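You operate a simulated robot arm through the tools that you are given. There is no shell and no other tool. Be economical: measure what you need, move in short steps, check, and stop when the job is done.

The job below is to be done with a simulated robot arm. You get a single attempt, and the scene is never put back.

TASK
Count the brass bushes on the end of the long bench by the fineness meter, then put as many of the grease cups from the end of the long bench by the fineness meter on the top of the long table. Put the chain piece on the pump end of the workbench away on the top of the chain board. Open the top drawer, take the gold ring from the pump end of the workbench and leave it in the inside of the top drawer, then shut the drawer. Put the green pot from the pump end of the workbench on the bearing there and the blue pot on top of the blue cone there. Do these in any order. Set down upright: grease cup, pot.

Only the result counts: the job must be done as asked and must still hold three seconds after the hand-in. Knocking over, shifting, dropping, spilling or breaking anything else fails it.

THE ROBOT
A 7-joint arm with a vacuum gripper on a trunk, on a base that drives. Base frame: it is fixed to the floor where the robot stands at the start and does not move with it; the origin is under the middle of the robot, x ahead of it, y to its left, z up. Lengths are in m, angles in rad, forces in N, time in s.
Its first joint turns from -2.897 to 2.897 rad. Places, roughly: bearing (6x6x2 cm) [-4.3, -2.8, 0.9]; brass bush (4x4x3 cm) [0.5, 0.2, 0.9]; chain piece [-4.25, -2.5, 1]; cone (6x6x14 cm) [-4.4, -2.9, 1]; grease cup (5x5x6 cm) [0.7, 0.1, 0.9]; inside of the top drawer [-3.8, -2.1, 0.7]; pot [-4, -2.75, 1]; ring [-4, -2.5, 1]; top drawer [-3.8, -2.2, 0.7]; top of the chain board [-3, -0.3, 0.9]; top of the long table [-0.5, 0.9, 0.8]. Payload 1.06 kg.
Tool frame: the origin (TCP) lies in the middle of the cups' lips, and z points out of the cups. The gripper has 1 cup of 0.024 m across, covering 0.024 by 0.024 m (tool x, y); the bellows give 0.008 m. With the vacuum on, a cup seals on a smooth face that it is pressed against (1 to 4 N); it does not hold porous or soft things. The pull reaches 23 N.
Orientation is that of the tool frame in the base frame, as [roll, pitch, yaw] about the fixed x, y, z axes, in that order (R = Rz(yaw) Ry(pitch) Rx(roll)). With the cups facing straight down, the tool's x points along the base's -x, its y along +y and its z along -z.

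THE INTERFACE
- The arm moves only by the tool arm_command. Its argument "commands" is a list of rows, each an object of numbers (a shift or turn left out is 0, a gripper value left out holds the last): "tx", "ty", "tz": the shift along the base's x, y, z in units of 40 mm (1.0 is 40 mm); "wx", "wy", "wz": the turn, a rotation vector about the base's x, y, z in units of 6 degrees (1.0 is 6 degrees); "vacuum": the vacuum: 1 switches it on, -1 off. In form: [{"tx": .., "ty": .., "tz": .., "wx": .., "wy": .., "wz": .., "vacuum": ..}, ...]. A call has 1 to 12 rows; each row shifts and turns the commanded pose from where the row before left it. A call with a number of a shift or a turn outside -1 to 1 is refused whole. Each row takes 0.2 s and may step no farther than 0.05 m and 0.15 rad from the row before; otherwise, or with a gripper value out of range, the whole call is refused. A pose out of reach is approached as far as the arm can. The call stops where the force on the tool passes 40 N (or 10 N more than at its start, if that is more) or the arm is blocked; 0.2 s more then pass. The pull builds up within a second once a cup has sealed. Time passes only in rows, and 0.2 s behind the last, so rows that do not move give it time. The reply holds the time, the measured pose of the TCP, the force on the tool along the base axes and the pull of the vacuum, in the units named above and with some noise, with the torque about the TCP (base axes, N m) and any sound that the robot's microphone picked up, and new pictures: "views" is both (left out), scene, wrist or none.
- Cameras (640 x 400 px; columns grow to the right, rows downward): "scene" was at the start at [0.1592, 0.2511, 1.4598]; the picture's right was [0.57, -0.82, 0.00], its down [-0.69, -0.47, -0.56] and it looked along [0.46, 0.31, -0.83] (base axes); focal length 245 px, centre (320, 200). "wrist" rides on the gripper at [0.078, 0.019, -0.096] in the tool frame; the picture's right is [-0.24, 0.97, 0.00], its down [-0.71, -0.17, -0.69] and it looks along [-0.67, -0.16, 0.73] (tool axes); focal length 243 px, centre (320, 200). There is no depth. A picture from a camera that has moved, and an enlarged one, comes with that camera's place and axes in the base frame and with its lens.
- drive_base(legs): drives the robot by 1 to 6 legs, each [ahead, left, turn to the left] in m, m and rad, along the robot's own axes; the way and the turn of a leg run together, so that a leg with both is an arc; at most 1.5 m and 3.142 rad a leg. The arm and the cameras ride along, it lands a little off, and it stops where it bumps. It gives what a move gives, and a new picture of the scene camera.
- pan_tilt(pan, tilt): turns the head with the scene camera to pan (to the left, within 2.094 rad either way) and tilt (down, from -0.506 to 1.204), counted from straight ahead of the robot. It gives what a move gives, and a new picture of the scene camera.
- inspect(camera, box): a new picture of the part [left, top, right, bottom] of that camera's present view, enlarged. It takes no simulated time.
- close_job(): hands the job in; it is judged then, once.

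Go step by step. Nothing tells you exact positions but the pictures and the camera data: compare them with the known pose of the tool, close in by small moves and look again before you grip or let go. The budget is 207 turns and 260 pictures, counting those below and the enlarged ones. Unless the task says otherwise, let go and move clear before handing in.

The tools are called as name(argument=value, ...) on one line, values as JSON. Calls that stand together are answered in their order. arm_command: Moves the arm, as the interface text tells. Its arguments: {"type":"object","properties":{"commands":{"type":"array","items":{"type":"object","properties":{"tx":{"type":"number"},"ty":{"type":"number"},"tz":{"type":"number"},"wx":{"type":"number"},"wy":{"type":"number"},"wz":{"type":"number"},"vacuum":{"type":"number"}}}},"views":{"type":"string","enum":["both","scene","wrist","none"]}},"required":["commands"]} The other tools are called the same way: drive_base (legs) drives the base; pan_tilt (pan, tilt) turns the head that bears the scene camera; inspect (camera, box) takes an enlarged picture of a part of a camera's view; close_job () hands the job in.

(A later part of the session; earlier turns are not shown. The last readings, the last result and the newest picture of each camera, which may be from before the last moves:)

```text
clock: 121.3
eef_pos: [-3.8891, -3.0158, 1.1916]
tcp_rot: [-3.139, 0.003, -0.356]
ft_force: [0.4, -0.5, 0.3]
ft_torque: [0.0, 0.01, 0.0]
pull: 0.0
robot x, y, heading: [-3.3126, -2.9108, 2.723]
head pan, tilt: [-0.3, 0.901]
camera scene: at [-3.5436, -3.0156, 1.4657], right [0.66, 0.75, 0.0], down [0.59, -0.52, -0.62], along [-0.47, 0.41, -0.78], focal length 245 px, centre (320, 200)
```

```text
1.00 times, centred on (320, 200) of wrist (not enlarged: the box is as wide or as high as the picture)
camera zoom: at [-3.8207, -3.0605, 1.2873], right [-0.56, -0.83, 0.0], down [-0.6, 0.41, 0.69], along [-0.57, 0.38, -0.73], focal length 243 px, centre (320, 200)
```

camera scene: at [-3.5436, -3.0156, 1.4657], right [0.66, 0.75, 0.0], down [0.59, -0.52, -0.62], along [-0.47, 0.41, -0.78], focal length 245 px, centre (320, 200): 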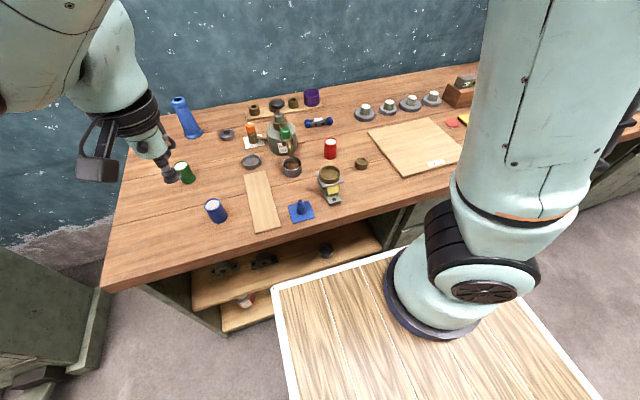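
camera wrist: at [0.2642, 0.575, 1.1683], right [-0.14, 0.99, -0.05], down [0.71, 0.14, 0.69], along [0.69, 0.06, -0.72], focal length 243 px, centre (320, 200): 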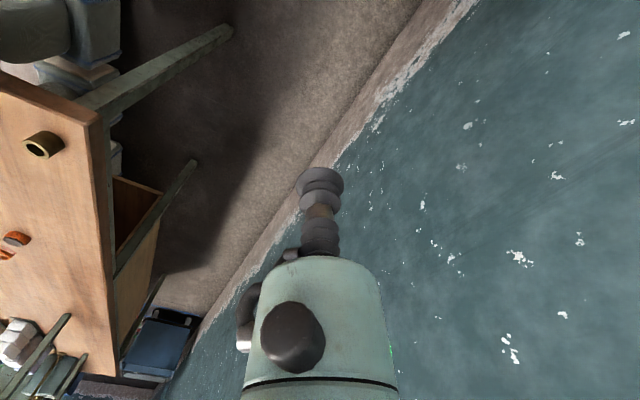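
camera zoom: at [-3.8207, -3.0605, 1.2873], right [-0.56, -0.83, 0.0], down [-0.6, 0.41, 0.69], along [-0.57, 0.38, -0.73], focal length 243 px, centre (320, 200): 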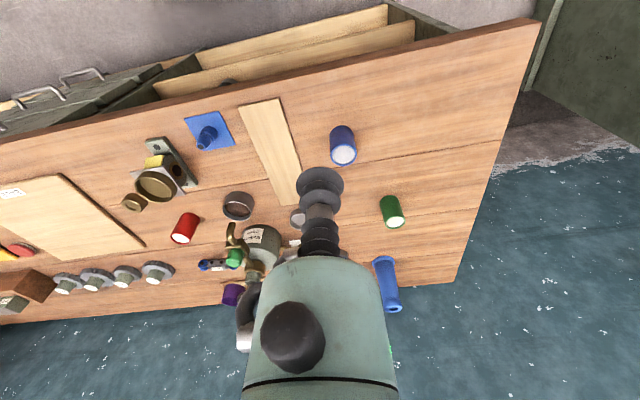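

Positions (bench z≈0.90): green pot (−4.218, −2.974, top 0.96), blue pot (−4.019, −2.972), bearing (−4.33, −2.776), cone (−4.432, −2.866), chain (−4.16, −2.478). I first go above the green pot and look.

arm_command(commands=[{"tx": -0.914, "ty": 0.117}, {"tx": -0.914, "ty": 0.117}, {"tx": -0.914, "ty": 0.117}, {"tx": -0.914, "ty": 0.117}, {"tx": -0.914, "ty": 0.117}, {"tx": -0.914, "ty": 0.117}, {"tx": -0.914, "ty": 0.117}, {"tx": -0.914, "ty": 0.117, "tz": -0.5}, {"tx": -0.914, "ty": 0.117, "tz": -0.5}, {"tz": -0.9}, {"tz": -0.6}], views="both")

inspect(camera="wrist", box=[240, 60, 400, 210])

```text
clock: 123.7
eef_pos: [-4.2176, -2.9733, 1.0915]
tcp_rot: [-3.14, 0.004, -0.356]
ft_force: [-0.1, 0.4, 0.3]
ft_torque: [0.01, 0.03, -0.01]
pull: 0.1
robot x, y, heading: [-3.3118, -2.9144, 2.721]
head pan, tilt: [-0.3, 0.901]
camera scene: at [-3.5434, -3.0155, 1.4657], right [0.66, 0.75, 0.0], down [0.59, -0.52, -0.62], along [-0.47, 0.41, -0.78], focal length 245 px, centre (320, 200)
camera wrist: at [-4.1494, -3.018, 1.187], right [-0.56, -0.83, 0.0], down [-0.6, 0.41, 0.69], along [-0.57, 0.38, -0.73], focal length 243 px, centre (320, 200)
```

scene: 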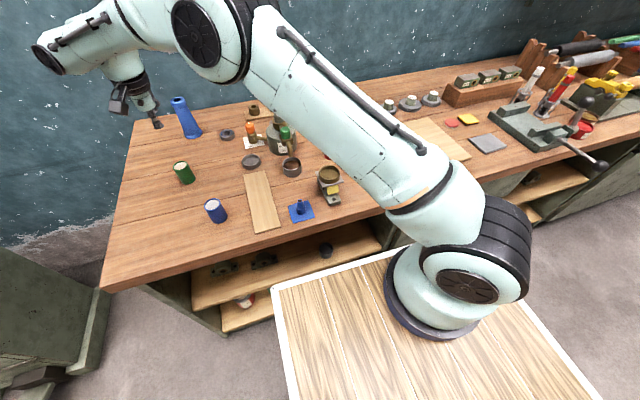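
wrist: 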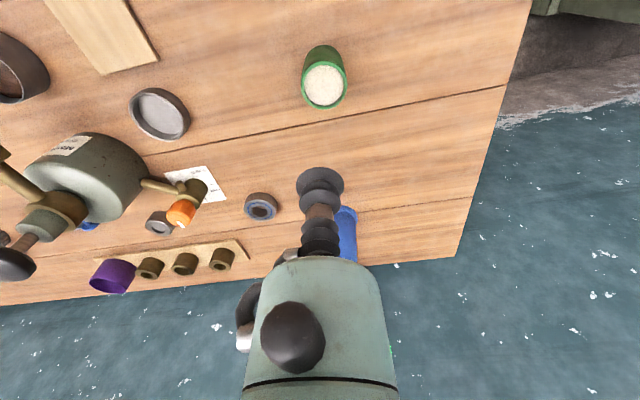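

```text
2.67 times, centred on (320, 135) of wrist
camera zoom: at [-4.1494, -3.018, 1.187], right [-0.56, -0.83, 0.0], down [-0.6, 0.41, 0.69], along [-0.57, 0.38, -0.73], focal length 647 px, centre (320, 373)
```

zoom: 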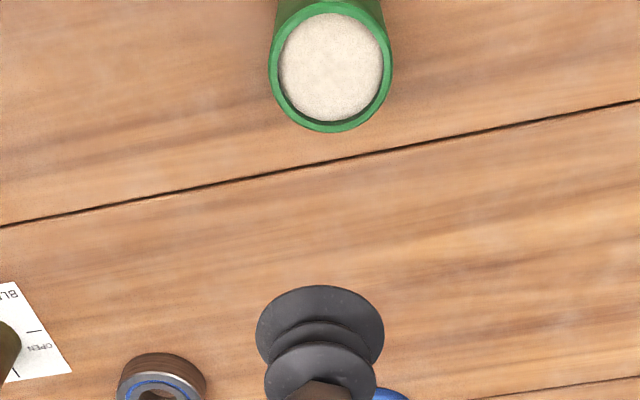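

The green pot (Ø4.2 cm, rim z≈0.963) is at (−4.212, −2.980), filled with something white just under the rim. I'll test-grip its top gently.

arm_command(commands=[{"tx": 0.14, "ty": -0.17, "tz": -0.8}, {"tz": -0.9}, {"tz": -0.8}, {"tz": -0.3}], views="none")

inspect(camera="wrist", box=[260, 90, 380, 220])

inspect(camera="scene", box=[140, 90, 240, 200])

```text
clock: 124.7
eef_pos: [-4.2128, -2.9809, 0.9787]
tcp_rot: [-3.14, 0.003, -0.356]
ft_force: [0.5, 0.4, 0.1]
ft_torque: [-0.02, 0.01, 0.0]
pull: 0.1
robot x, y, heading: [-3.3133, -2.9139, 2.724]
head pan, tilt: [-0.3, 0.901]
```

```text
3.08 times, centred on (320, 155) of wrist
camera zoom: at [-4.1438, -3.0255, 1.0739], right [-0.56, -0.83, 0.0], down [-0.6, 0.41, 0.69], along [-0.57, 0.38, -0.73], focal length 746 px, centre (320, 338)
```

zoom: 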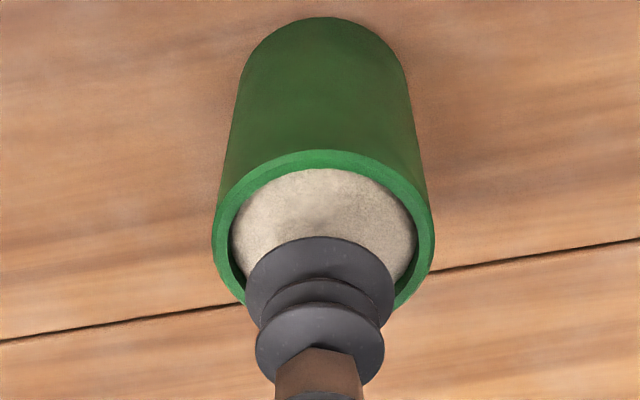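

```text
3.64 times, centred on (190, 145) of scene
camera zoom: at [-3.5435, -3.0155, 1.4657], right [0.66, 0.75, 0.0], down [0.59, -0.52, -0.62], along [-0.47, 0.41, -0.78], focal length 889 px, centre (793, 400)
```

zoom: 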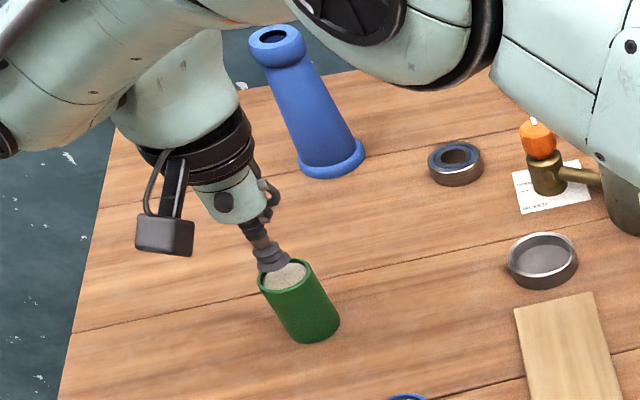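

Aligned. Vacuum on and touching down slowly.

arm_command(commands=[{"tz": -0.2, "vacuum": 1}, {"tz": -0.1}, {"tz": -0.05}, {}], views="none")

arm_command(commands=[{"tz": -0.06}, {"tz": -0.06}, {}], views="none")

```text
clock: 125.7
eef_pos: [-4.2115, -2.9806, 0.967]
tcp_rot: [-3.14, 0.003, -0.357]
ft_force: [-0.2, 0.6, -1.0]
ft_torque: [0.02, -0.02, -0.01]
pull: 0.1
robot x, y, heading: [-3.3096, -2.9153, 2.721]
head pan, tilt: [-0.3, 0.901]
```

```text
clock: 126.5
eef_pos: [-4.2133, -2.9814, 0.9614]
tcp_rot: [-3.141, 0.003, -0.356]
ft_force: [1.4, 0.4, 4.7]
ft_torque: [-0.01, -0.06, -0.04]
pull: 22.7
robot x, y, heading: [-3.3089, -2.9139, 2.728]
head pan, tilt: [-0.3, 0.901]
```

It sealed (22.7 N). I lift the green pot and carry it to hover above the bearing.

arm_command(commands=[{"tz": 0.2}, {"tz": 0.5}, {"tz": 0.9}, {"tz": 0.9}, {"tx": -0.536, "ty": 0.98}, {"tx": -0.536, "ty": 0.98}, {"tx": -0.536, "ty": 0.98}, {"tx": -0.536, "ty": 0.98}, {"tx": -0.536, "ty": 0.98}], views="both")

inspect(camera="wrist", box=[240, 60, 400, 210])

inspect(camera="scene", box=[160, 70, 280, 170])

```text
clock: 128.5
eef_pos: [-4.3098, -2.7986, 1.0548]
tcp_rot: [-3.128, -0.006, -0.351]
ft_force: [0.0, -1.8, -0.6]
ft_torque: [0.13, 0.02, -0.02]
pull: 23.0
out of reach, approached as far as the arm can: row 9
robot x, y, heading: [-3.3074, -2.9177, 2.719]
head pan, tilt: [-0.3, 0.901]
camera scene: at [-3.543, -3.0171, 1.4657], right [0.66, 0.75, 0.0], down [0.59, -0.52, -0.62], along [-0.47, 0.41, -0.78], focal length 245 px, centre (320, 200)
camera wrist: at [-4.242, -2.8427, 1.151], right [-0.56, -0.83, -0.01], down [-0.61, 0.4, 0.68], along [-0.56, 0.39, -0.73], focal length 243 px, centre (320, 200)
```

scene: 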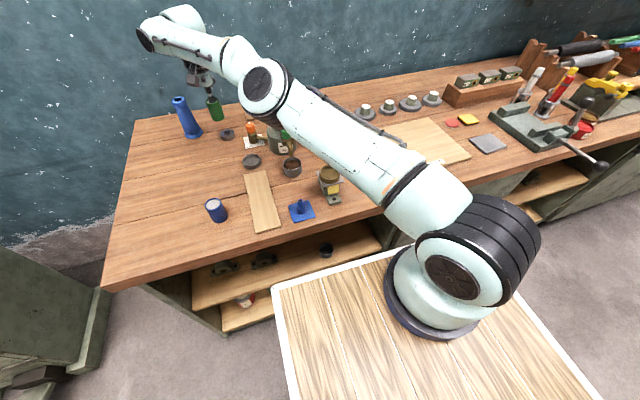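
wrist: 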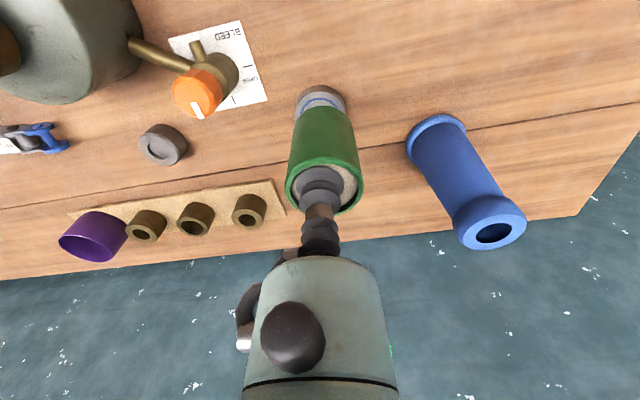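

```text
2.67 times, centred on (320, 135) of wrist
camera zoom: at [-4.242, -2.8427, 1.151], right [-0.56, -0.83, -0.01], down [-0.61, 0.4, 0.68], along [-0.56, 0.39, -0.73], focal length 647 px, centre (320, 373)
```

zoom: 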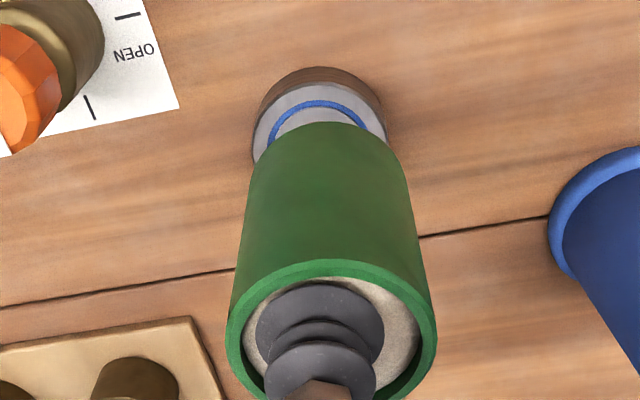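

```text
4.00 times, centred on (220, 120) of scene
camera zoom: at [-3.543, -3.0171, 1.4657], right [0.66, 0.75, 0.0], down [0.59, -0.52, -0.62], along [-0.47, 0.41, -0.78], focal length 978 px, centre (720, 520)
```

zoom: 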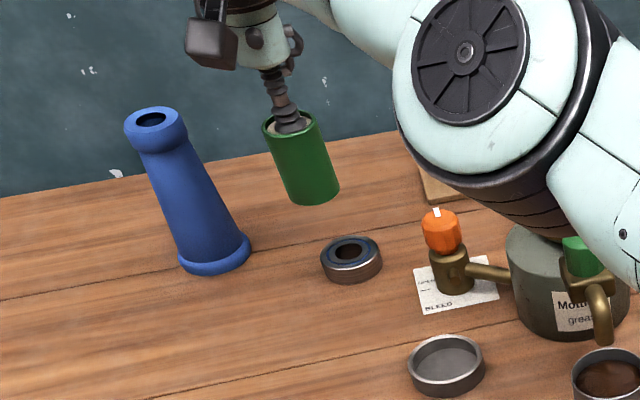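

The arm is at its reach limit (~0.84 m from its own axis). Bearing is at (−4.322, −2.785). I pull the arm back a bit, drive 6 cm closer, and re-approach.

arm_command(commands=[{"tx": 0.9, "ty": -0.4}, {"tx": 0.7, "ty": -0.3}], views="none")

drive_base(legs=[[0.06, 0, 0]])

```text
clock: 129.1
eef_pos: [-4.3091, -2.7961, 1.0553]
tcp_rot: [-3.135, -0.006, -0.352]
ft_force: [-0.3, 0.2, -0.6]
ft_torque: [0.0, 0.01, -0.01]
pull: 22.5
out of reach, approached as far as the arm can: row 1, 2
robot x, y, heading: [-3.3101, -2.9165, 2.725]
head pan, tilt: [-0.3, 0.901]
```

```text
clock: 130.1
eef_pos: [-4.3642, -2.7726, 1.0549]
tcp_rot: [-3.135, -0.008, -0.355]
ft_force: [0.7, -0.3, -0.7]
ft_torque: [-0.02, 0.01, -0.03]
pull: 23.0
robot x, y, heading: [-3.3641, -2.8942, 2.726]
head pan, tilt: [-0.3, 0.901]
camera scene: at [-3.5986, -2.9909, 1.4657], right [0.66, 0.75, 0.0], down [0.59, -0.52, -0.62], along [-0.47, 0.41, -0.78], focal length 245 px, centre (320, 200)
```

scene: 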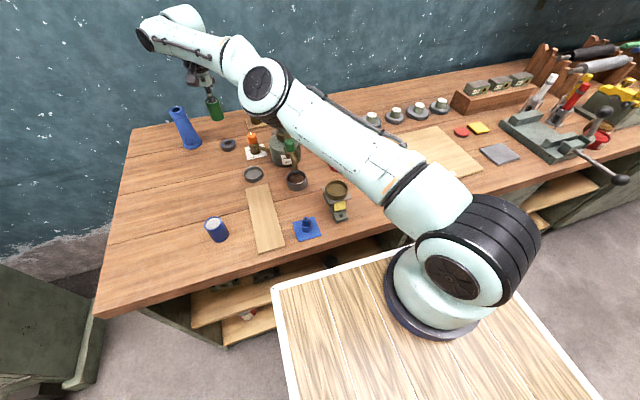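

It moved with the base as planned. Now I shift towards the bearing centre and see.

arm_command(commands=[{"tx": 0.5, "ty": -0.15}, {"tx": 0.55, "ty": -0.16}, {}], views="wrist")

```text
clock: 130.9
eef_pos: [-4.3211, -2.7825, 1.0556]
tcp_rot: [-3.135, -0.008, -0.355]
ft_force: [0.1, 0.7, 0.0]
ft_torque: [-0.02, -0.03, 0.03]
pull: 22.9
robot x, y, heading: [-3.3681, -2.8928, 2.72]
head pan, tilt: [-0.3, 0.901]
camera wrist: at [-4.2548, -2.8276, 1.151], right [-0.56, -0.83, -0.01], down [-0.61, 0.4, 0.68], along [-0.56, 0.39, -0.73], focal length 243 px, centre (320, 200)
```

wrist: 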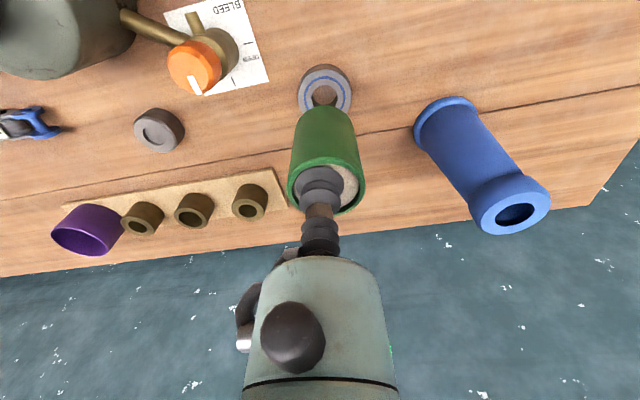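

Directly above the bearing (−4.321, −2.784). Lowering to just above it.

arm_command(commands=[{"tz": -0.6}, {"tz": -0.5}, {"tz": -0.3}], views="none")

inspect(camera="wrist", box=[260, 70, 380, 200])

inspect(camera="scene", box=[190, 85, 270, 175])

```text
clock: 131.7
eef_pos: [-4.3212, -2.7832, 1.0002]
tcp_rot: [-3.134, -0.008, -0.355]
ft_force: [-0.6, -0.2, -0.5]
ft_torque: [0.0, -0.01, 0.02]
pull: 23.0
robot x, y, heading: [-3.3657, -2.8913, 2.724]
head pan, tilt: [-0.3, 0.901]
```

```text
3.08 times, centred on (320, 135) of wrist
camera zoom: at [-4.2546, -2.8282, 1.0957], right [-0.56, -0.83, -0.01], down [-0.61, 0.4, 0.68], along [-0.56, 0.39, -0.73], focal length 746 px, centre (320, 400)
```

zoom: 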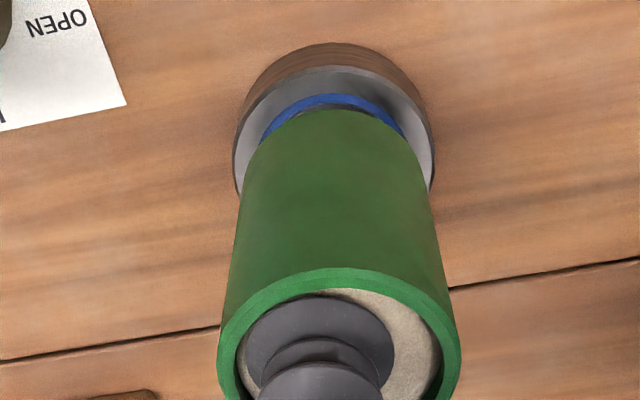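

```text
4.44 times, centred on (230, 130) of scene
camera zoom: at [-3.5984, -2.9909, 1.4657], right [0.66, 0.75, 0.0], down [0.59, -0.52, -0.62], along [-0.47, 0.41, -0.78], focal length 1087 px, centre (720, 511)
```

zoom: 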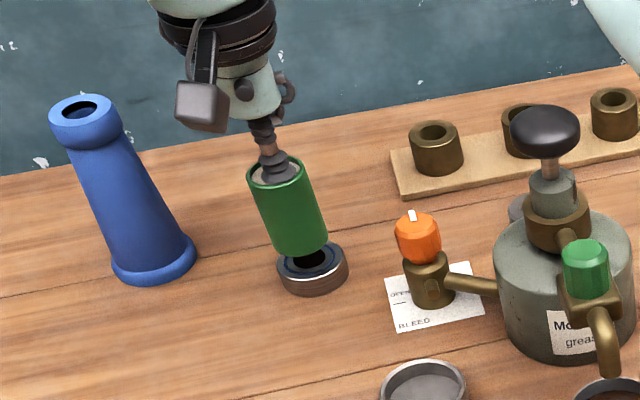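

arm_command(commands=[{"tz": -0.25}, {"tz": -0.15}], views="none")

inspect(camera="wrist", box=[260, 70, 380, 200])

inspect(camera="scene", box=[200, 100, 260, 160])

```text
clock: 132.3
eef_pos: [-4.3228, -2.7831, 0.9845]
tcp_rot: [-3.135, -0.007, -0.354]
ft_force: [-0.1, -0.7, -0.1]
ft_torque: [0.01, 0.01, 0.0]
pull: 22.4
robot x, y, heading: [-3.3658, -2.8881, 2.721]
head pan, tilt: [-0.3, 0.901]
```

```text
3.08 times, centred on (320, 135) of wrist
camera zoom: at [-4.2559, -2.8274, 1.0798], right [-0.56, -0.83, -0.01], down [-0.61, 0.4, 0.68], along [-0.56, 0.39, -0.73], focal length 746 px, centre (320, 400)
```

zoom: 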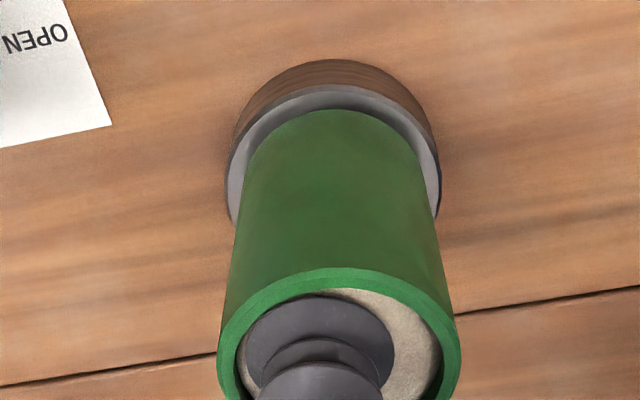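

```text
6.67 times, centred on (230, 130) of scene
camera zoom: at [-3.5985, -2.9909, 1.4657], right [0.66, 0.75, 0.0], down [0.59, -0.52, -0.62], along [-0.47, 0.41, -0.78], focal length 1631 px, centre (920, 667)
```

zoom: 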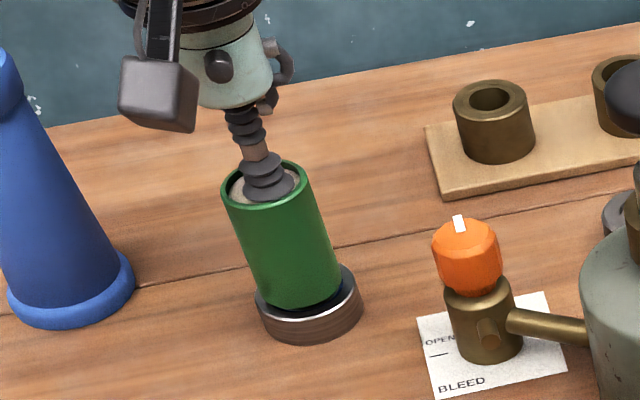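

Nearly aligned; a 2 mm correction and touch down.

arm_command(commands=[{"tx": 0.03, "ty": 0.035, "tz": -0.05}, {"tz": -0.05}, {"tz": -0.05}, {}], views="none")

arm_command(commands=[{"tz": -0.05}, {}], views="none")

```text
clock: 133.3
eef_pos: [-4.3216, -2.7834, 0.9783]
tcp_rot: [-3.134, -0.005, -0.354]
ft_force: [1.8, 0.7, 9.8]
ft_torque: [-0.05, 0.04, 0.02]
pull: 22.6
robot x, y, heading: [-3.3688, -2.8909, 2.719]
head pan, tilt: [-0.3, 0.901]
```

```text
clock: 133.9
eef_pos: [-4.3219, -2.7836, 0.9771]
tcp_rot: [-3.134, -0.005, -0.355]
ft_force: [2.3, 1.6, 15.9]
ft_torque: [-0.02, 0.03, 0.01]
pull: 22.8
robot x, y, heading: [-3.3639, -2.8905, 2.719]
head pan, tilt: [-0.3, 0.901]
```

Contact on the bearing. Release and rise.

arm_command(commands=[{"tz": 0.06, "vacuum": -1}, {}, {}, {}, {"tz": 0.1}, {"tz": 0.2}, {"tz": 0.5}, {"tz": 0.9}, {"tz": 0.9}], views="wrist")

inspect(camera="scene", box=[160, 80, 280, 180])

```text
clock: 135.9
eef_pos: [-4.3211, -2.7837, 1.083]
tcp_rot: [-3.135, -0.008, -0.354]
ft_force: [-0.2, -0.8, 0.1]
ft_torque: [-0.01, -0.04, 0.0]
pull: 0.0
robot x, y, heading: [-3.3607, -2.8916, 2.72]
head pan, tilt: [-0.3, 0.901]
camera wrist: at [-4.2544, -2.8284, 1.1777], right [-0.56, -0.83, -0.01], down [-0.61, 0.4, 0.68], along [-0.56, 0.38, -0.73], focal length 243 px, centre (320, 200)
```

wrist: 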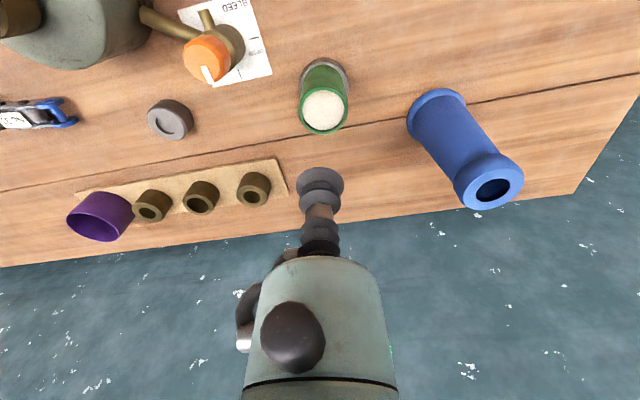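

```text
4.00 times, centred on (220, 130) of scene
camera zoom: at [-3.5987, -2.9909, 1.4657], right [0.66, 0.75, 0.0], down [0.59, -0.52, -0.62], along [-0.47, 0.41, -0.78], focal length 978 px, centre (720, 480)
```

zoom: 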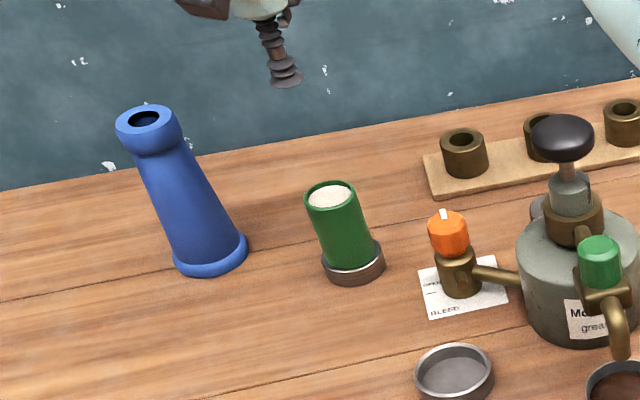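

The green pot stands on the bearing. Triangulated cone top: (−4.413, −2.867), z 1.047. Next I fetch the blue pot at about (−4.019, −2.972).

arm_command(commands=[{"tx": 0.839, "ty": -0.522}, {"tx": 0.839, "ty": -0.522}, {"tx": 0.839, "ty": -0.522}, {"tx": 0.839, "ty": -0.522}, {"tx": 0.839, "ty": -0.522}, {"tx": 0.839, "ty": -0.522}, {"tx": 0.839, "ty": -0.522}, {"tx": 0.839, "ty": -0.522}, {"tx": 0.839, "ty": -0.522}], views="wrist")

inspect(camera="scene", box=[150, 150, 270, 250])

```text
clock: 137.9
eef_pos: [-4.0219, -2.9705, 1.0818]
tcp_rot: [-3.135, -0.008, -0.355]
ft_force: [-0.1, 0.2, 0.4]
ft_torque: [-0.02, 0.0, 0.04]
pull: 0.0
robot x, y, heading: [-3.3659, -2.8916, 2.723]
head pan, tilt: [-0.3, 0.901]
camera wrist: at [-3.9552, -3.0153, 1.1775], right [-0.56, -0.83, -0.01], down [-0.61, 0.4, 0.68], along [-0.56, 0.39, -0.73], focal length 243 px, centre (320, 200)
```

wrist: 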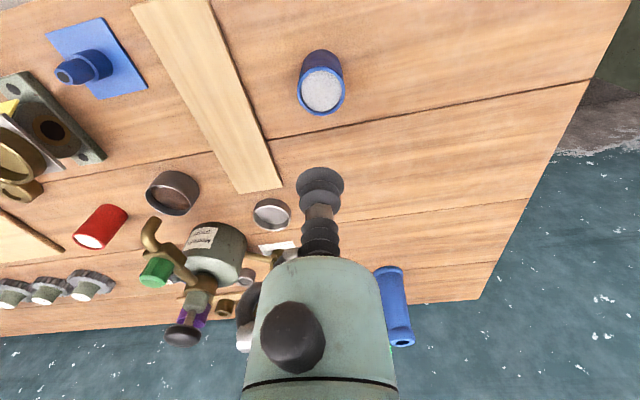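

```text
4.00 times, centred on (210, 200) of scene
camera zoom: at [-3.5989, -2.9907, 1.4657], right [0.66, 0.75, 0.0], down [0.59, -0.52, -0.62], along [-0.47, 0.41, -0.78], focal length 978 px, centre (760, 200)
```

zoom: 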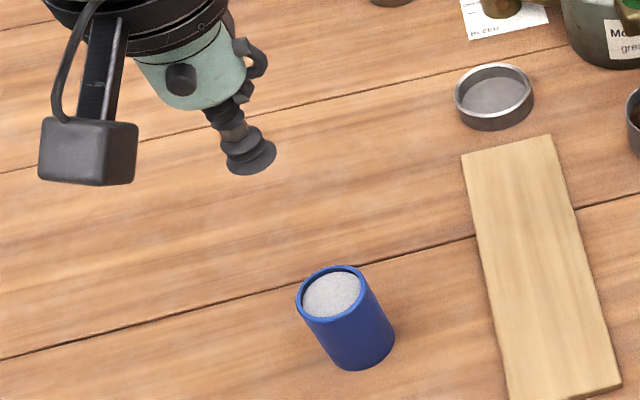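

Blue pot at (−4.018, −2.973). I go down onto it.

arm_command(commands=[{"tx": 0.09, "ty": -0.06, "tz": -0.9}, {"tz": -0.9}, {"tz": -0.7, "vacuum": 1}, {"tz": -0.25}], views="none")

inspect(camera="wrist", box=[260, 90, 380, 220])

```text
clock: 138.9
eef_pos: [-4.0168, -2.9747, 0.9707]
tcp_rot: [-3.134, -0.006, -0.356]
ft_force: [0.5, 0.2, -0.2]
ft_torque: [-0.01, -0.02, -0.02]
pull: 0.0
robot x, y, heading: [-3.3657, -2.888, 2.722]
head pan, tilt: [-0.3, 0.901]
```

```text
3.08 times, centred on (320, 155) of wrist
camera zoom: at [-3.9487, -3.0184, 1.0673], right [-0.56, -0.83, -0.01], down [-0.61, 0.4, 0.68], along [-0.56, 0.39, -0.73], focal length 746 px, centre (320, 338)
```

zoom: 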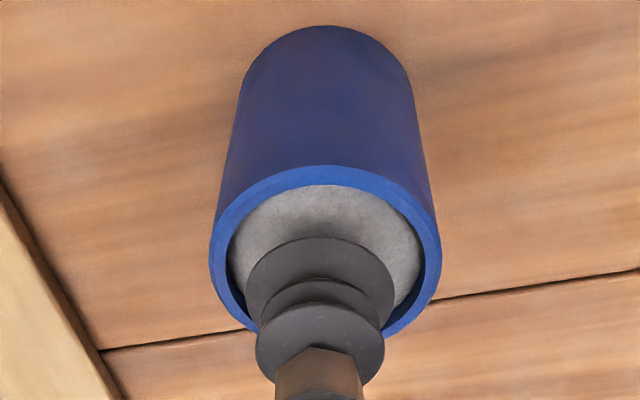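

arm_command(commands=[{"tz": -0.1}, {"tz": -0.06}, {"tz": -0.06}, {}, {}], views="none")

```text
clock: 140.1
eef_pos: [-4.015, -2.9732, 0.9631]
tcp_rot: [-3.135, -0.006, -0.354]
ft_force: [0.1, 0.6, 0.2]
ft_torque: [0.02, 0.01, -0.02]
pull: 23.4
robot x, y, heading: [-3.3637, -2.8899, 2.722]
head pan, tilt: [-0.3, 0.901]
```

Sealed. I lift the blue pot above cone height, then strafe the base left 0.15 m to bring the cone within reach.

arm_command(commands=[{"tz": 0.2}, {"tz": 0.5}, {"tz": 0.9}, {"tz": 0.9}, {"tz": 0.9}, {"tz": 0.9}, {"tz": 0.9}], views="none")

drive_base(legs=[[0, 0.15, 0]])

```text
clock: 141.7
eef_pos: [-4.0186, -2.9744, 1.1737]
tcp_rot: [-3.135, -0.008, -0.354]
ft_force: [-0.2, -0.4, -1.6]
ft_torque: [0.01, -0.02, 0.02]
pull: 22.7
robot x, y, heading: [-3.3647, -2.8935, 2.726]
head pan, tilt: [-0.3, 0.901]
```

```text
clock: 143.0
eef_pos: [-4.0792, -3.1113, 1.1729]
tcp_rot: [-3.135, -0.006, -0.352]
ft_force: [0.3, 0.2, -1.3]
ft_torque: [-0.02, 0.0, 0.01]
pull: 22.7
robot x, y, heading: [-3.4251, -3.0233, 2.724]
head pan, tilt: [-0.3, 0.901]
camera scene: at [-3.6596, -3.1291, 1.4657], right [0.66, 0.75, 0.0], down [0.59, -0.52, -0.62], along [-0.47, 0.41, -0.78], focal length 245 px, centre (320, 200)
```

scene: 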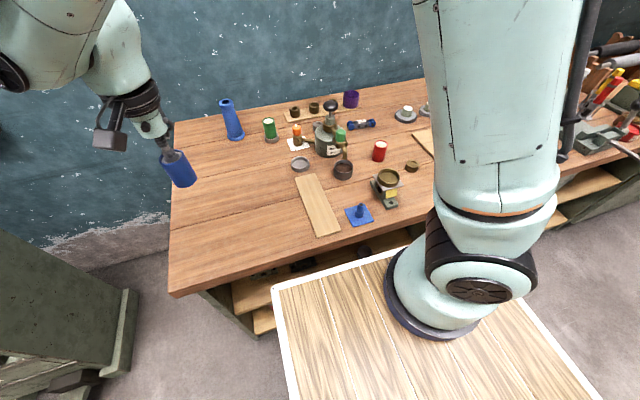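

Now I carry it over the cone top.

arm_command(commands=[{"tx": -0.928, "ty": 0.678}, {"tx": -0.928, "ty": 0.678}, {"tx": -0.928, "ty": 0.678}, {"tx": -0.928, "ty": 0.678}, {"tx": -0.928, "ty": 0.678}, {"tx": -0.928, "ty": 0.678}, {"tx": -0.928, "ty": 0.678}, {"tx": -0.928, "ty": 0.678}, {"tx": -0.928, "ty": 0.678}], views="wrist")

inspect(camera="scene", box=[180, 50, 300, 150])

```text
clock: 145.0
eef_pos: [-4.3943, -2.8814, 1.1715]
tcp_rot: [-3.133, -0.009, -0.352]
ft_force: [-0.2, 0.9, -1.0]
ft_torque: [0.02, 0.01, 0.01]
pull: 22.4
out of reach, approached as far as the arm can: row 9
robot x, y, heading: [-3.4292, -3.0262, 2.726]
head pan, tilt: [-0.3, 0.901]
camera wrist: at [-4.3278, -2.9252, 1.2677], right [-0.56, -0.83, -0.01], down [-0.61, 0.4, 0.68], along [-0.56, 0.38, -0.73], focal length 243 px, centre (320, 200)
```

wrist: 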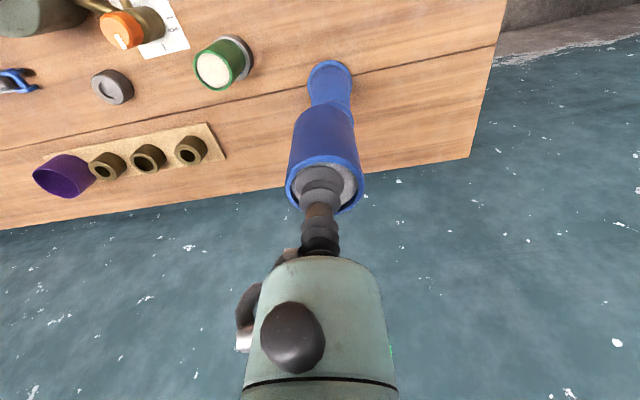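

```text
4.00 times, centred on (240, 100) of scene
camera zoom: at [-3.66, -3.1289, 1.4656], right [0.66, 0.75, 0.0], down [0.59, -0.52, -0.62], along [-0.47, 0.41, -0.78], focal length 978 px, centre (640, 600)
```

zoom: 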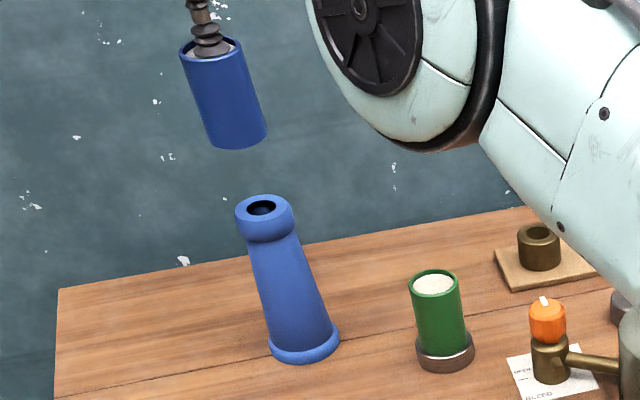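

2 cm short. I edge the base 2.5 cm ahead.

drive_base(legs=[[0.025, 0, 0]])

arm_command(commands=[{}], views="wrist")

inspect(camera="scene", box=[180, 50, 300, 150])

```text
clock: 145.8
eef_pos: [-4.4179, -2.871, 1.1741]
tcp_rot: [-3.134, -0.006, -0.353]
ft_force: [0.1, -0.1, -1.0]
ft_torque: [0.01, 0.0, 0.01]
pull: 22.7
robot x, y, heading: [-3.4521, -3.0164, 2.725]
head pan, tilt: [-0.3, 0.901]
camera scene: at [-3.6831, -3.1186, 1.4657], right [0.66, 0.75, 0.0], down [0.59, -0.52, -0.62], along [-0.47, 0.41, -0.78], focal length 245 px, centre (320, 200)
```

scene: 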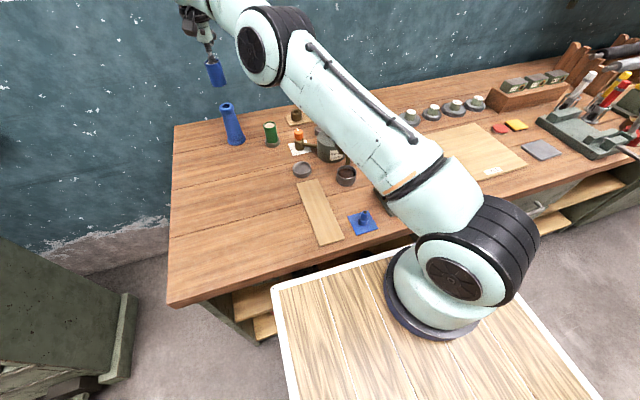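

```text
clock: 146.2
eef_pos: [-4.4188, -2.8714, 1.1721]
tcp_rot: [-3.134, -0.007, -0.353]
ft_force: [0.0, -1.4, -1.1]
ft_torque: [0.03, 0.01, 0.0]
pull: 22.8
robot x, y, heading: [-3.4513, -3.0166, 2.726]
head pan, tilt: [-0.3, 0.901]
camera wrist: at [-4.3509, -2.9153, 1.2685], right [-0.56, -0.83, -0.01], down [-0.61, 0.4, 0.68], along [-0.56, 0.38, -0.73], focal length 243 px, centre (320, 200)
```

wrist: 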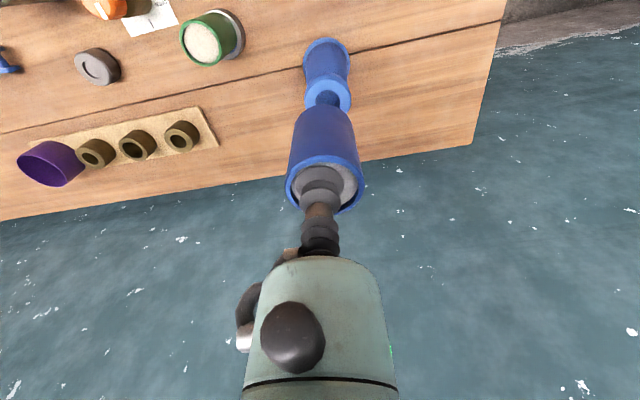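

```text
4.00 times, centred on (240, 100) of scene
camera zoom: at [-3.6831, -3.1186, 1.4657], right [0.66, 0.75, 0.0], down [0.59, -0.52, -0.62], along [-0.47, 0.41, -0.78], focal length 978 px, centre (640, 600)
```

zoom: 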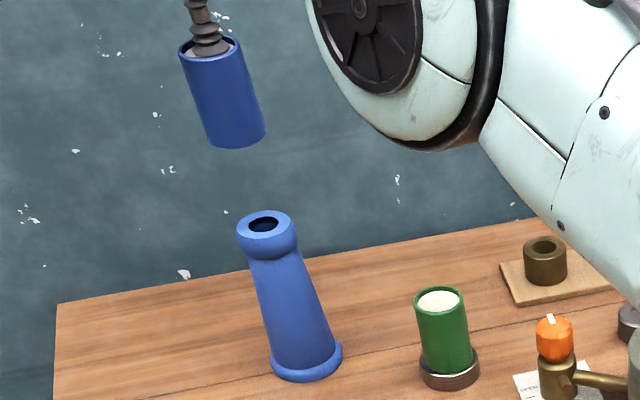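

Aligned to within several mm. I lower to about 1.5 cm above the cone top and compare directly.

arm_command(commands=[{"tz": -0.6}, {"tz": -0.6}], views="none")

inspect(camera="scene", box=[190, 60, 270, 130])

inspect(camera="wrist", box=[260, 50, 380, 210])

```text
clock: 146.8
eef_pos: [-4.4186, -2.8711, 1.1234]
tcp_rot: [-3.135, -0.009, -0.353]
ft_force: [1.3, 0.7, -1.1]
ft_torque: [0.0, 0.04, 0.04]
pull: 22.8
robot x, y, heading: [-3.4492, -3.0211, 2.725]
head pan, tilt: [-0.3, 0.901]
```

```text
5.71 times, centred on (230, 95) of scene
camera zoom: at [-3.683, -3.1187, 1.4657], right [0.66, 0.75, 0.0], down [0.59, -0.52, -0.62], along [-0.47, 0.41, -0.78], focal length 1398 px, centre (834, 800)
```

zoom: 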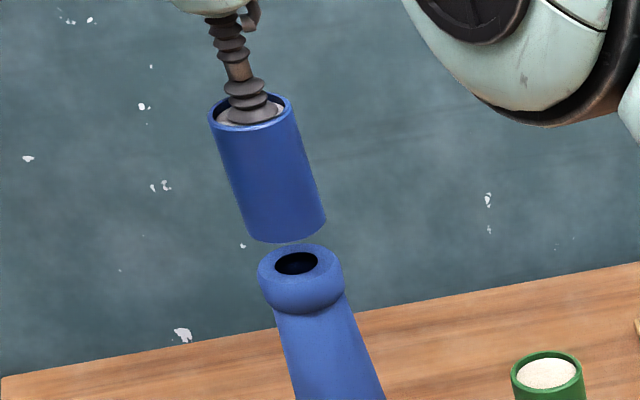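

```text
2.50 times, centred on (320, 130) of wrist
camera zoom: at [-4.3518, -2.9156, 1.2203], right [-0.56, -0.83, -0.01], down [-0.61, 0.4, 0.68], along [-0.56, 0.38, -0.73], focal length 606 px, centre (320, 375)
```

zoom: 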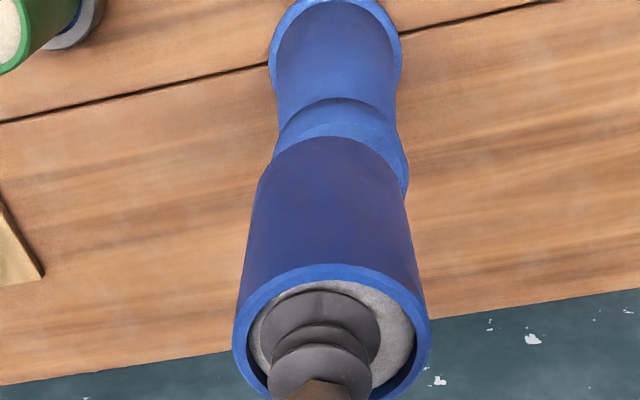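

Within a few mm; a small 3 mm correction, then lower gently.

arm_command(commands=[{"tx": 0.07, "ty": -0.07, "tz": -0.1}, {"tz": -0.1}, {"tz": -0.05}], views="none")

inspect(camera="scene", box=[200, 70, 260, 130])

inspect(camera="wrist", box=[260, 50, 380, 210])

```text
clock: 147.7
eef_pos: [-4.4152, -2.8741, 1.1153]
tcp_rot: [-3.135, -0.006, -0.352]
ft_force: [0.8, 0.6, -0.5]
ft_torque: [-0.03, 0.01, 0.0]
pull: 23.2
robot x, y, heading: [-3.4491, -3.0193, 2.724]
head pan, tilt: [-0.3, 0.901]
```

```text
6.67 times, centred on (230, 100) of scene
camera zoom: at [-3.6831, -3.1186, 1.4657], right [0.66, 0.75, 0.0], down [0.59, -0.52, -0.62], along [-0.47, 0.41, -0.78], focal length 1631 px, centre (920, 867)
```

zoom: 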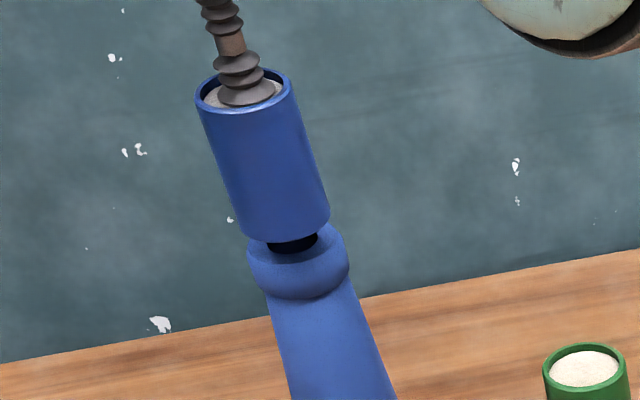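

```text
2.50 times, centred on (320, 130) of wrist
camera zoom: at [-4.3484, -2.9184, 1.2105], right [-0.56, -0.83, -0.01], down [-0.61, 0.4, 0.68], along [-0.56, 0.38, -0.73], focal length 606 px, centre (320, 375)
```

zoom: 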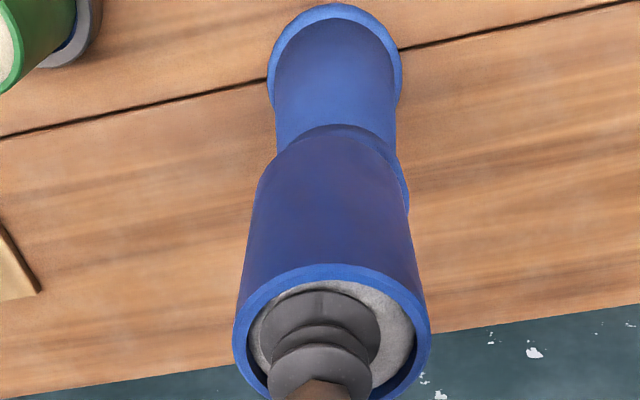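

Aligned. Touching down.

arm_command(commands=[{"tz": -0.08}, {"tz": -0.06}, {"tz": -0.05}, {}], views="none")

arm_command(commands=[{"tz": -0.04}, {}], views="none")

inspect(camera="scene", box=[200, 70, 260, 130])

```text
clock: 148.7
eef_pos: [-4.4138, -2.8734, 1.1074]
tcp_rot: [-3.135, -0.008, -0.351]
ft_force: [0.7, 0.3, -0.4]
ft_torque: [0.01, 0.0, 0.01]
pull: 23.1
robot x, y, heading: [-3.4522, -3.0194, 2.724]
head pan, tilt: [-0.3, 0.901]
```

```text
clock: 149.2
eef_pos: [-4.4149, -2.8731, 1.1066]
tcp_rot: [-3.135, -0.007, -0.353]
ft_force: [0.3, 0.3, 0.1]
ft_torque: [-0.04, -0.01, 0.0]
pull: 22.9
robot x, y, heading: [-3.4532, -3.0193, 2.72]
head pan, tilt: [-0.3, 0.901]
```

```text
6.67 times, centred on (230, 100) of scene
camera zoom: at [-3.6831, -3.1186, 1.4657], right [0.66, 0.75, 0.0], down [0.59, -0.52, -0.62], along [-0.47, 0.41, -0.78], focal length 1631 px, centre (920, 867)
```

zoom: 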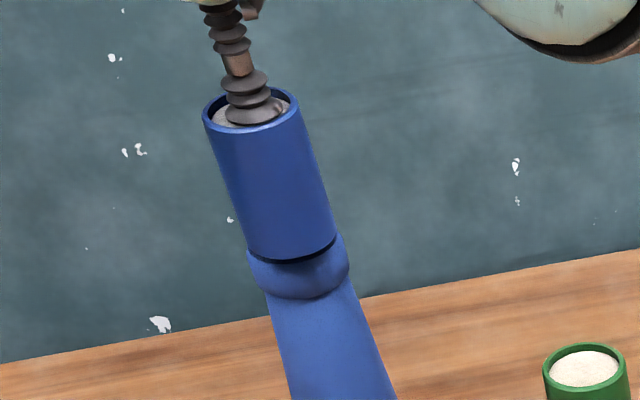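

arm_command(commands=[{"tz": 0.05, "tx": 0.03, "ty": 0.04}, {"tz": -0.05}, {"tz": -0.05}, {}], views="none")

arm_command(commands=[{"tz": -0.04}, {"tz": -0.02}, {}], views="none")

```text
clock: 150.2
eef_pos: [-4.4137, -2.8732, 1.1034]
tcp_rot: [-3.136, -0.007, -0.351]
ft_force: [1.2, 0.6, -0.6]
ft_torque: [-0.03, 0.01, -0.02]
pull: 22.3
robot x, y, heading: [-3.4508, -3.0197, 2.724]
head pan, tilt: [-0.3, 0.901]
```

```text
clock: 151.1
eef_pos: [-4.4139, -2.8717, 1.102]
tcp_rot: [-3.135, -0.008, -0.352]
ft_force: [0.5, -1.1, -0.7]
ft_torque: [-0.01, 0.01, -0.01]
pull: 22.8
robot x, y, heading: [-3.4501, -3.0183, 2.719]
head pan, tilt: [-0.3, 0.901]
```

arm_command(commands=[{"tz": -0.04}, {"tz": -0.04}, {}], views="none")

inspect(camera="scene", box=[200, 70, 260, 130])

inspect(camera="wrist", box=[260, 50, 380, 210])

```text
clock: 151.8
eef_pos: [-4.4135, -2.8723, 1.0995]
tcp_rot: [-3.133, -0.006, -0.352]
ft_force: [0.8, 0.6, -1.0]
ft_torque: [-0.01, 0.01, 0.02]
pull: 22.8
robot x, y, heading: [-3.4547, -3.0142, 2.722]
head pan, tilt: [-0.3, 0.901]
```

```text
6.67 times, centred on (230, 100) of scene
camera zoom: at [-3.6831, -3.1186, 1.4657], right [0.66, 0.75, 0.0], down [0.59, -0.52, -0.62], along [-0.47, 0.41, -0.78], focal length 1631 px, centre (920, 867)
```

zoom: 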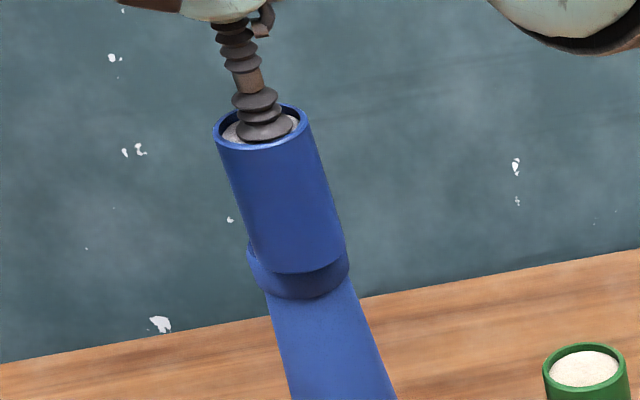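

```text
2.50 times, centred on (320, 130) of wrist
camera zoom: at [-4.3472, -2.9161, 1.1943], right [-0.56, -0.83, -0.01], down [-0.61, 0.4, 0.68], along [-0.56, 0.38, -0.73], focal length 606 px, centre (320, 375)
```

zoom: 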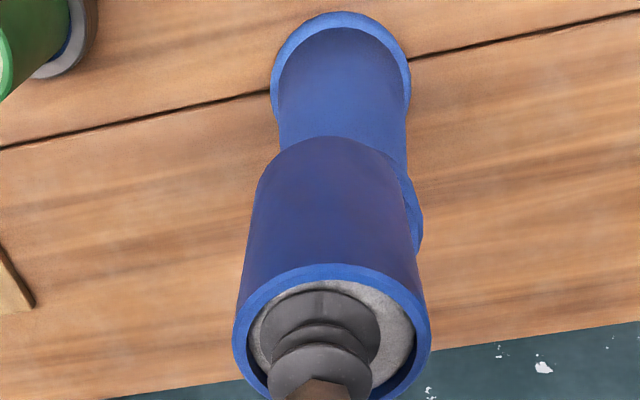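

The pot's edge is visibly in front of the cone's collar, so it's ~6 mm too near the camera. I lift slightly and go back to about (−4.420, −2.871).

arm_command(commands=[{"tz": 0.25}, {"tx": -0.16, "ty": 0.04}, {}], views="none")

inspect(camera="scene", box=[200, 70, 260, 130])

inspect(camera="wrist", box=[260, 50, 380, 210])

```text
clock: 152.7
eef_pos: [-4.4201, -2.8707, 1.1083]
tcp_rot: [-3.133, -0.007, -0.353]
ft_force: [-0.1, 0.4, -0.5]
ft_torque: [0.01, 0.02, 0.01]
pull: 22.9
robot x, y, heading: [-3.4494, -3.0159, 2.727]
head pan, tilt: [-0.3, 0.901]
```

```text
6.67 times, centred on (230, 100) of scene
camera zoom: at [-3.6831, -3.1186, 1.4657], right [0.66, 0.75, 0.0], down [0.59, -0.52, -0.62], along [-0.47, 0.41, -0.78], focal length 1631 px, centre (920, 867)
```

zoom: 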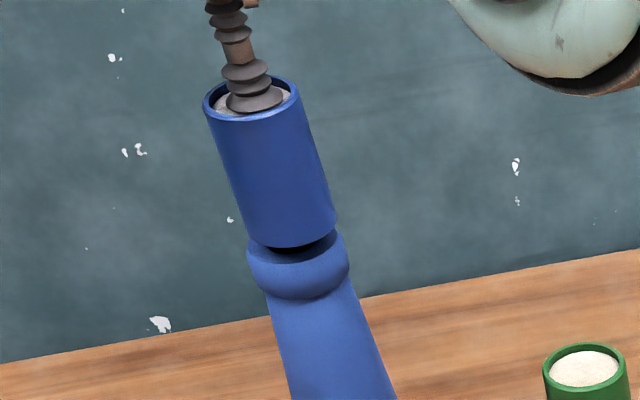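

```text
2.50 times, centred on (320, 130) of wrist
camera zoom: at [-4.3534, -2.9143, 1.2041], right [-0.56, -0.83, -0.01], down [-0.61, 0.4, 0.68], along [-0.56, 0.38, -0.73], focal length 606 px, centre (320, 375)
```

zoom: 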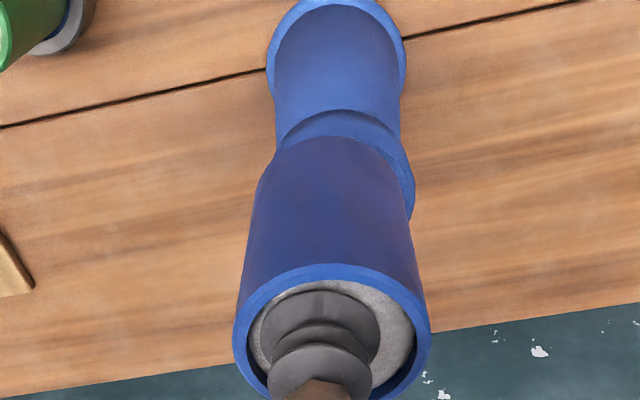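

Now well centred. Lowering.

arm_command(commands=[{"tx": -0.02, "ty": -0.03, "tz": -0.06}, {"tz": -0.06}, {}], views="none")

arm_command(commands=[{"tz": -0.06}, {}], views="none")

inspect(camera="scene", box=[200, 70, 260, 130])

```text
clock: 153.4
eef_pos: [-4.4211, -2.8716, 1.1027]
tcp_rot: [-3.134, -0.008, -0.352]
ft_force: [-0.1, 1.2, -0.6]
ft_torque: [-0.01, -0.01, 0.01]
pull: 22.7
robot x, y, heading: [-3.4447, -3.0206, 2.724]
head pan, tilt: [-0.3, 0.901]
```

```text
clock: 154.1
eef_pos: [-4.4207, -2.8711, 1.0999]
tcp_rot: [-3.135, -0.007, -0.353]
ft_force: [0.2, 0.3, 0.1]
ft_torque: [0.0, -0.01, 0.02]
pull: 23.4
robot x, y, heading: [-3.4511, -3.0198, 2.728]
head pan, tilt: [-0.3, 0.901]
```

```text
6.67 times, centred on (230, 100) of scene
camera zoom: at [-3.6831, -3.1186, 1.4657], right [0.66, 0.75, 0.0], down [0.59, -0.52, -0.62], along [-0.47, 0.41, -0.78], focal length 1631 px, centre (920, 867)
```

zoom: 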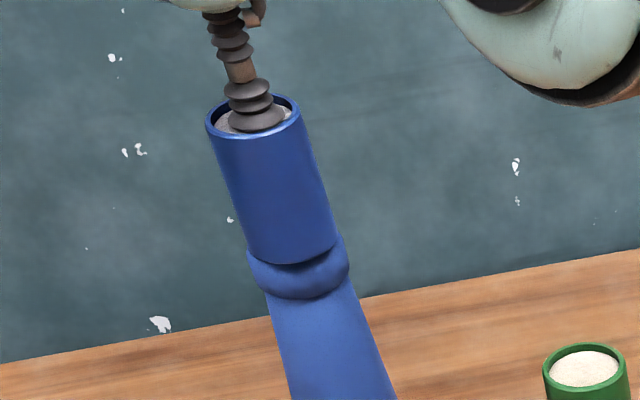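

arm_command(commands=[{"tz": -0.05}, {}], views="none")

arm_command(commands=[{}], views="none")

inspect(camera="wrist", box=[260, 50, 380, 210])

```text
clock: 154.7
eef_pos: [-4.4208, -2.8712, 1.0983]
tcp_rot: [-3.135, -0.007, -0.351]
ft_force: [0.3, 0.2, -1.1]
ft_torque: [0.01, -0.01, -0.03]
pull: 22.6
robot x, y, heading: [-3.4489, -3.018, 2.726]
head pan, tilt: [-0.3, 0.901]
```

```text
clock: 155.1
eef_pos: [-4.4212, -2.8721, 1.0989]
tcp_rot: [-3.136, -0.007, -0.352]
ft_force: [0.1, -0.1, 0.0]
ft_torque: [-0.01, 0.0, -0.03]
pull: 23.1
robot x, y, heading: [-3.452, -3.0188, 2.726]
head pan, tilt: [-0.3, 0.901]
```

```text
2.50 times, centred on (320, 130) of wrist
camera zoom: at [-4.3542, -2.916, 1.194], right [-0.56, -0.83, -0.01], down [-0.61, 0.4, 0.68], along [-0.56, 0.38, -0.73], focal length 606 px, centre (320, 375)
```

zoom: 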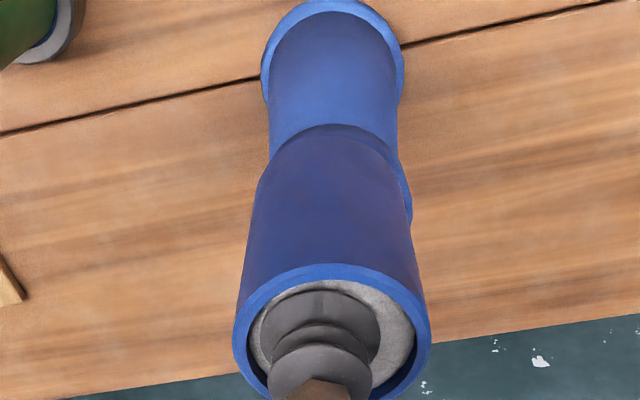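

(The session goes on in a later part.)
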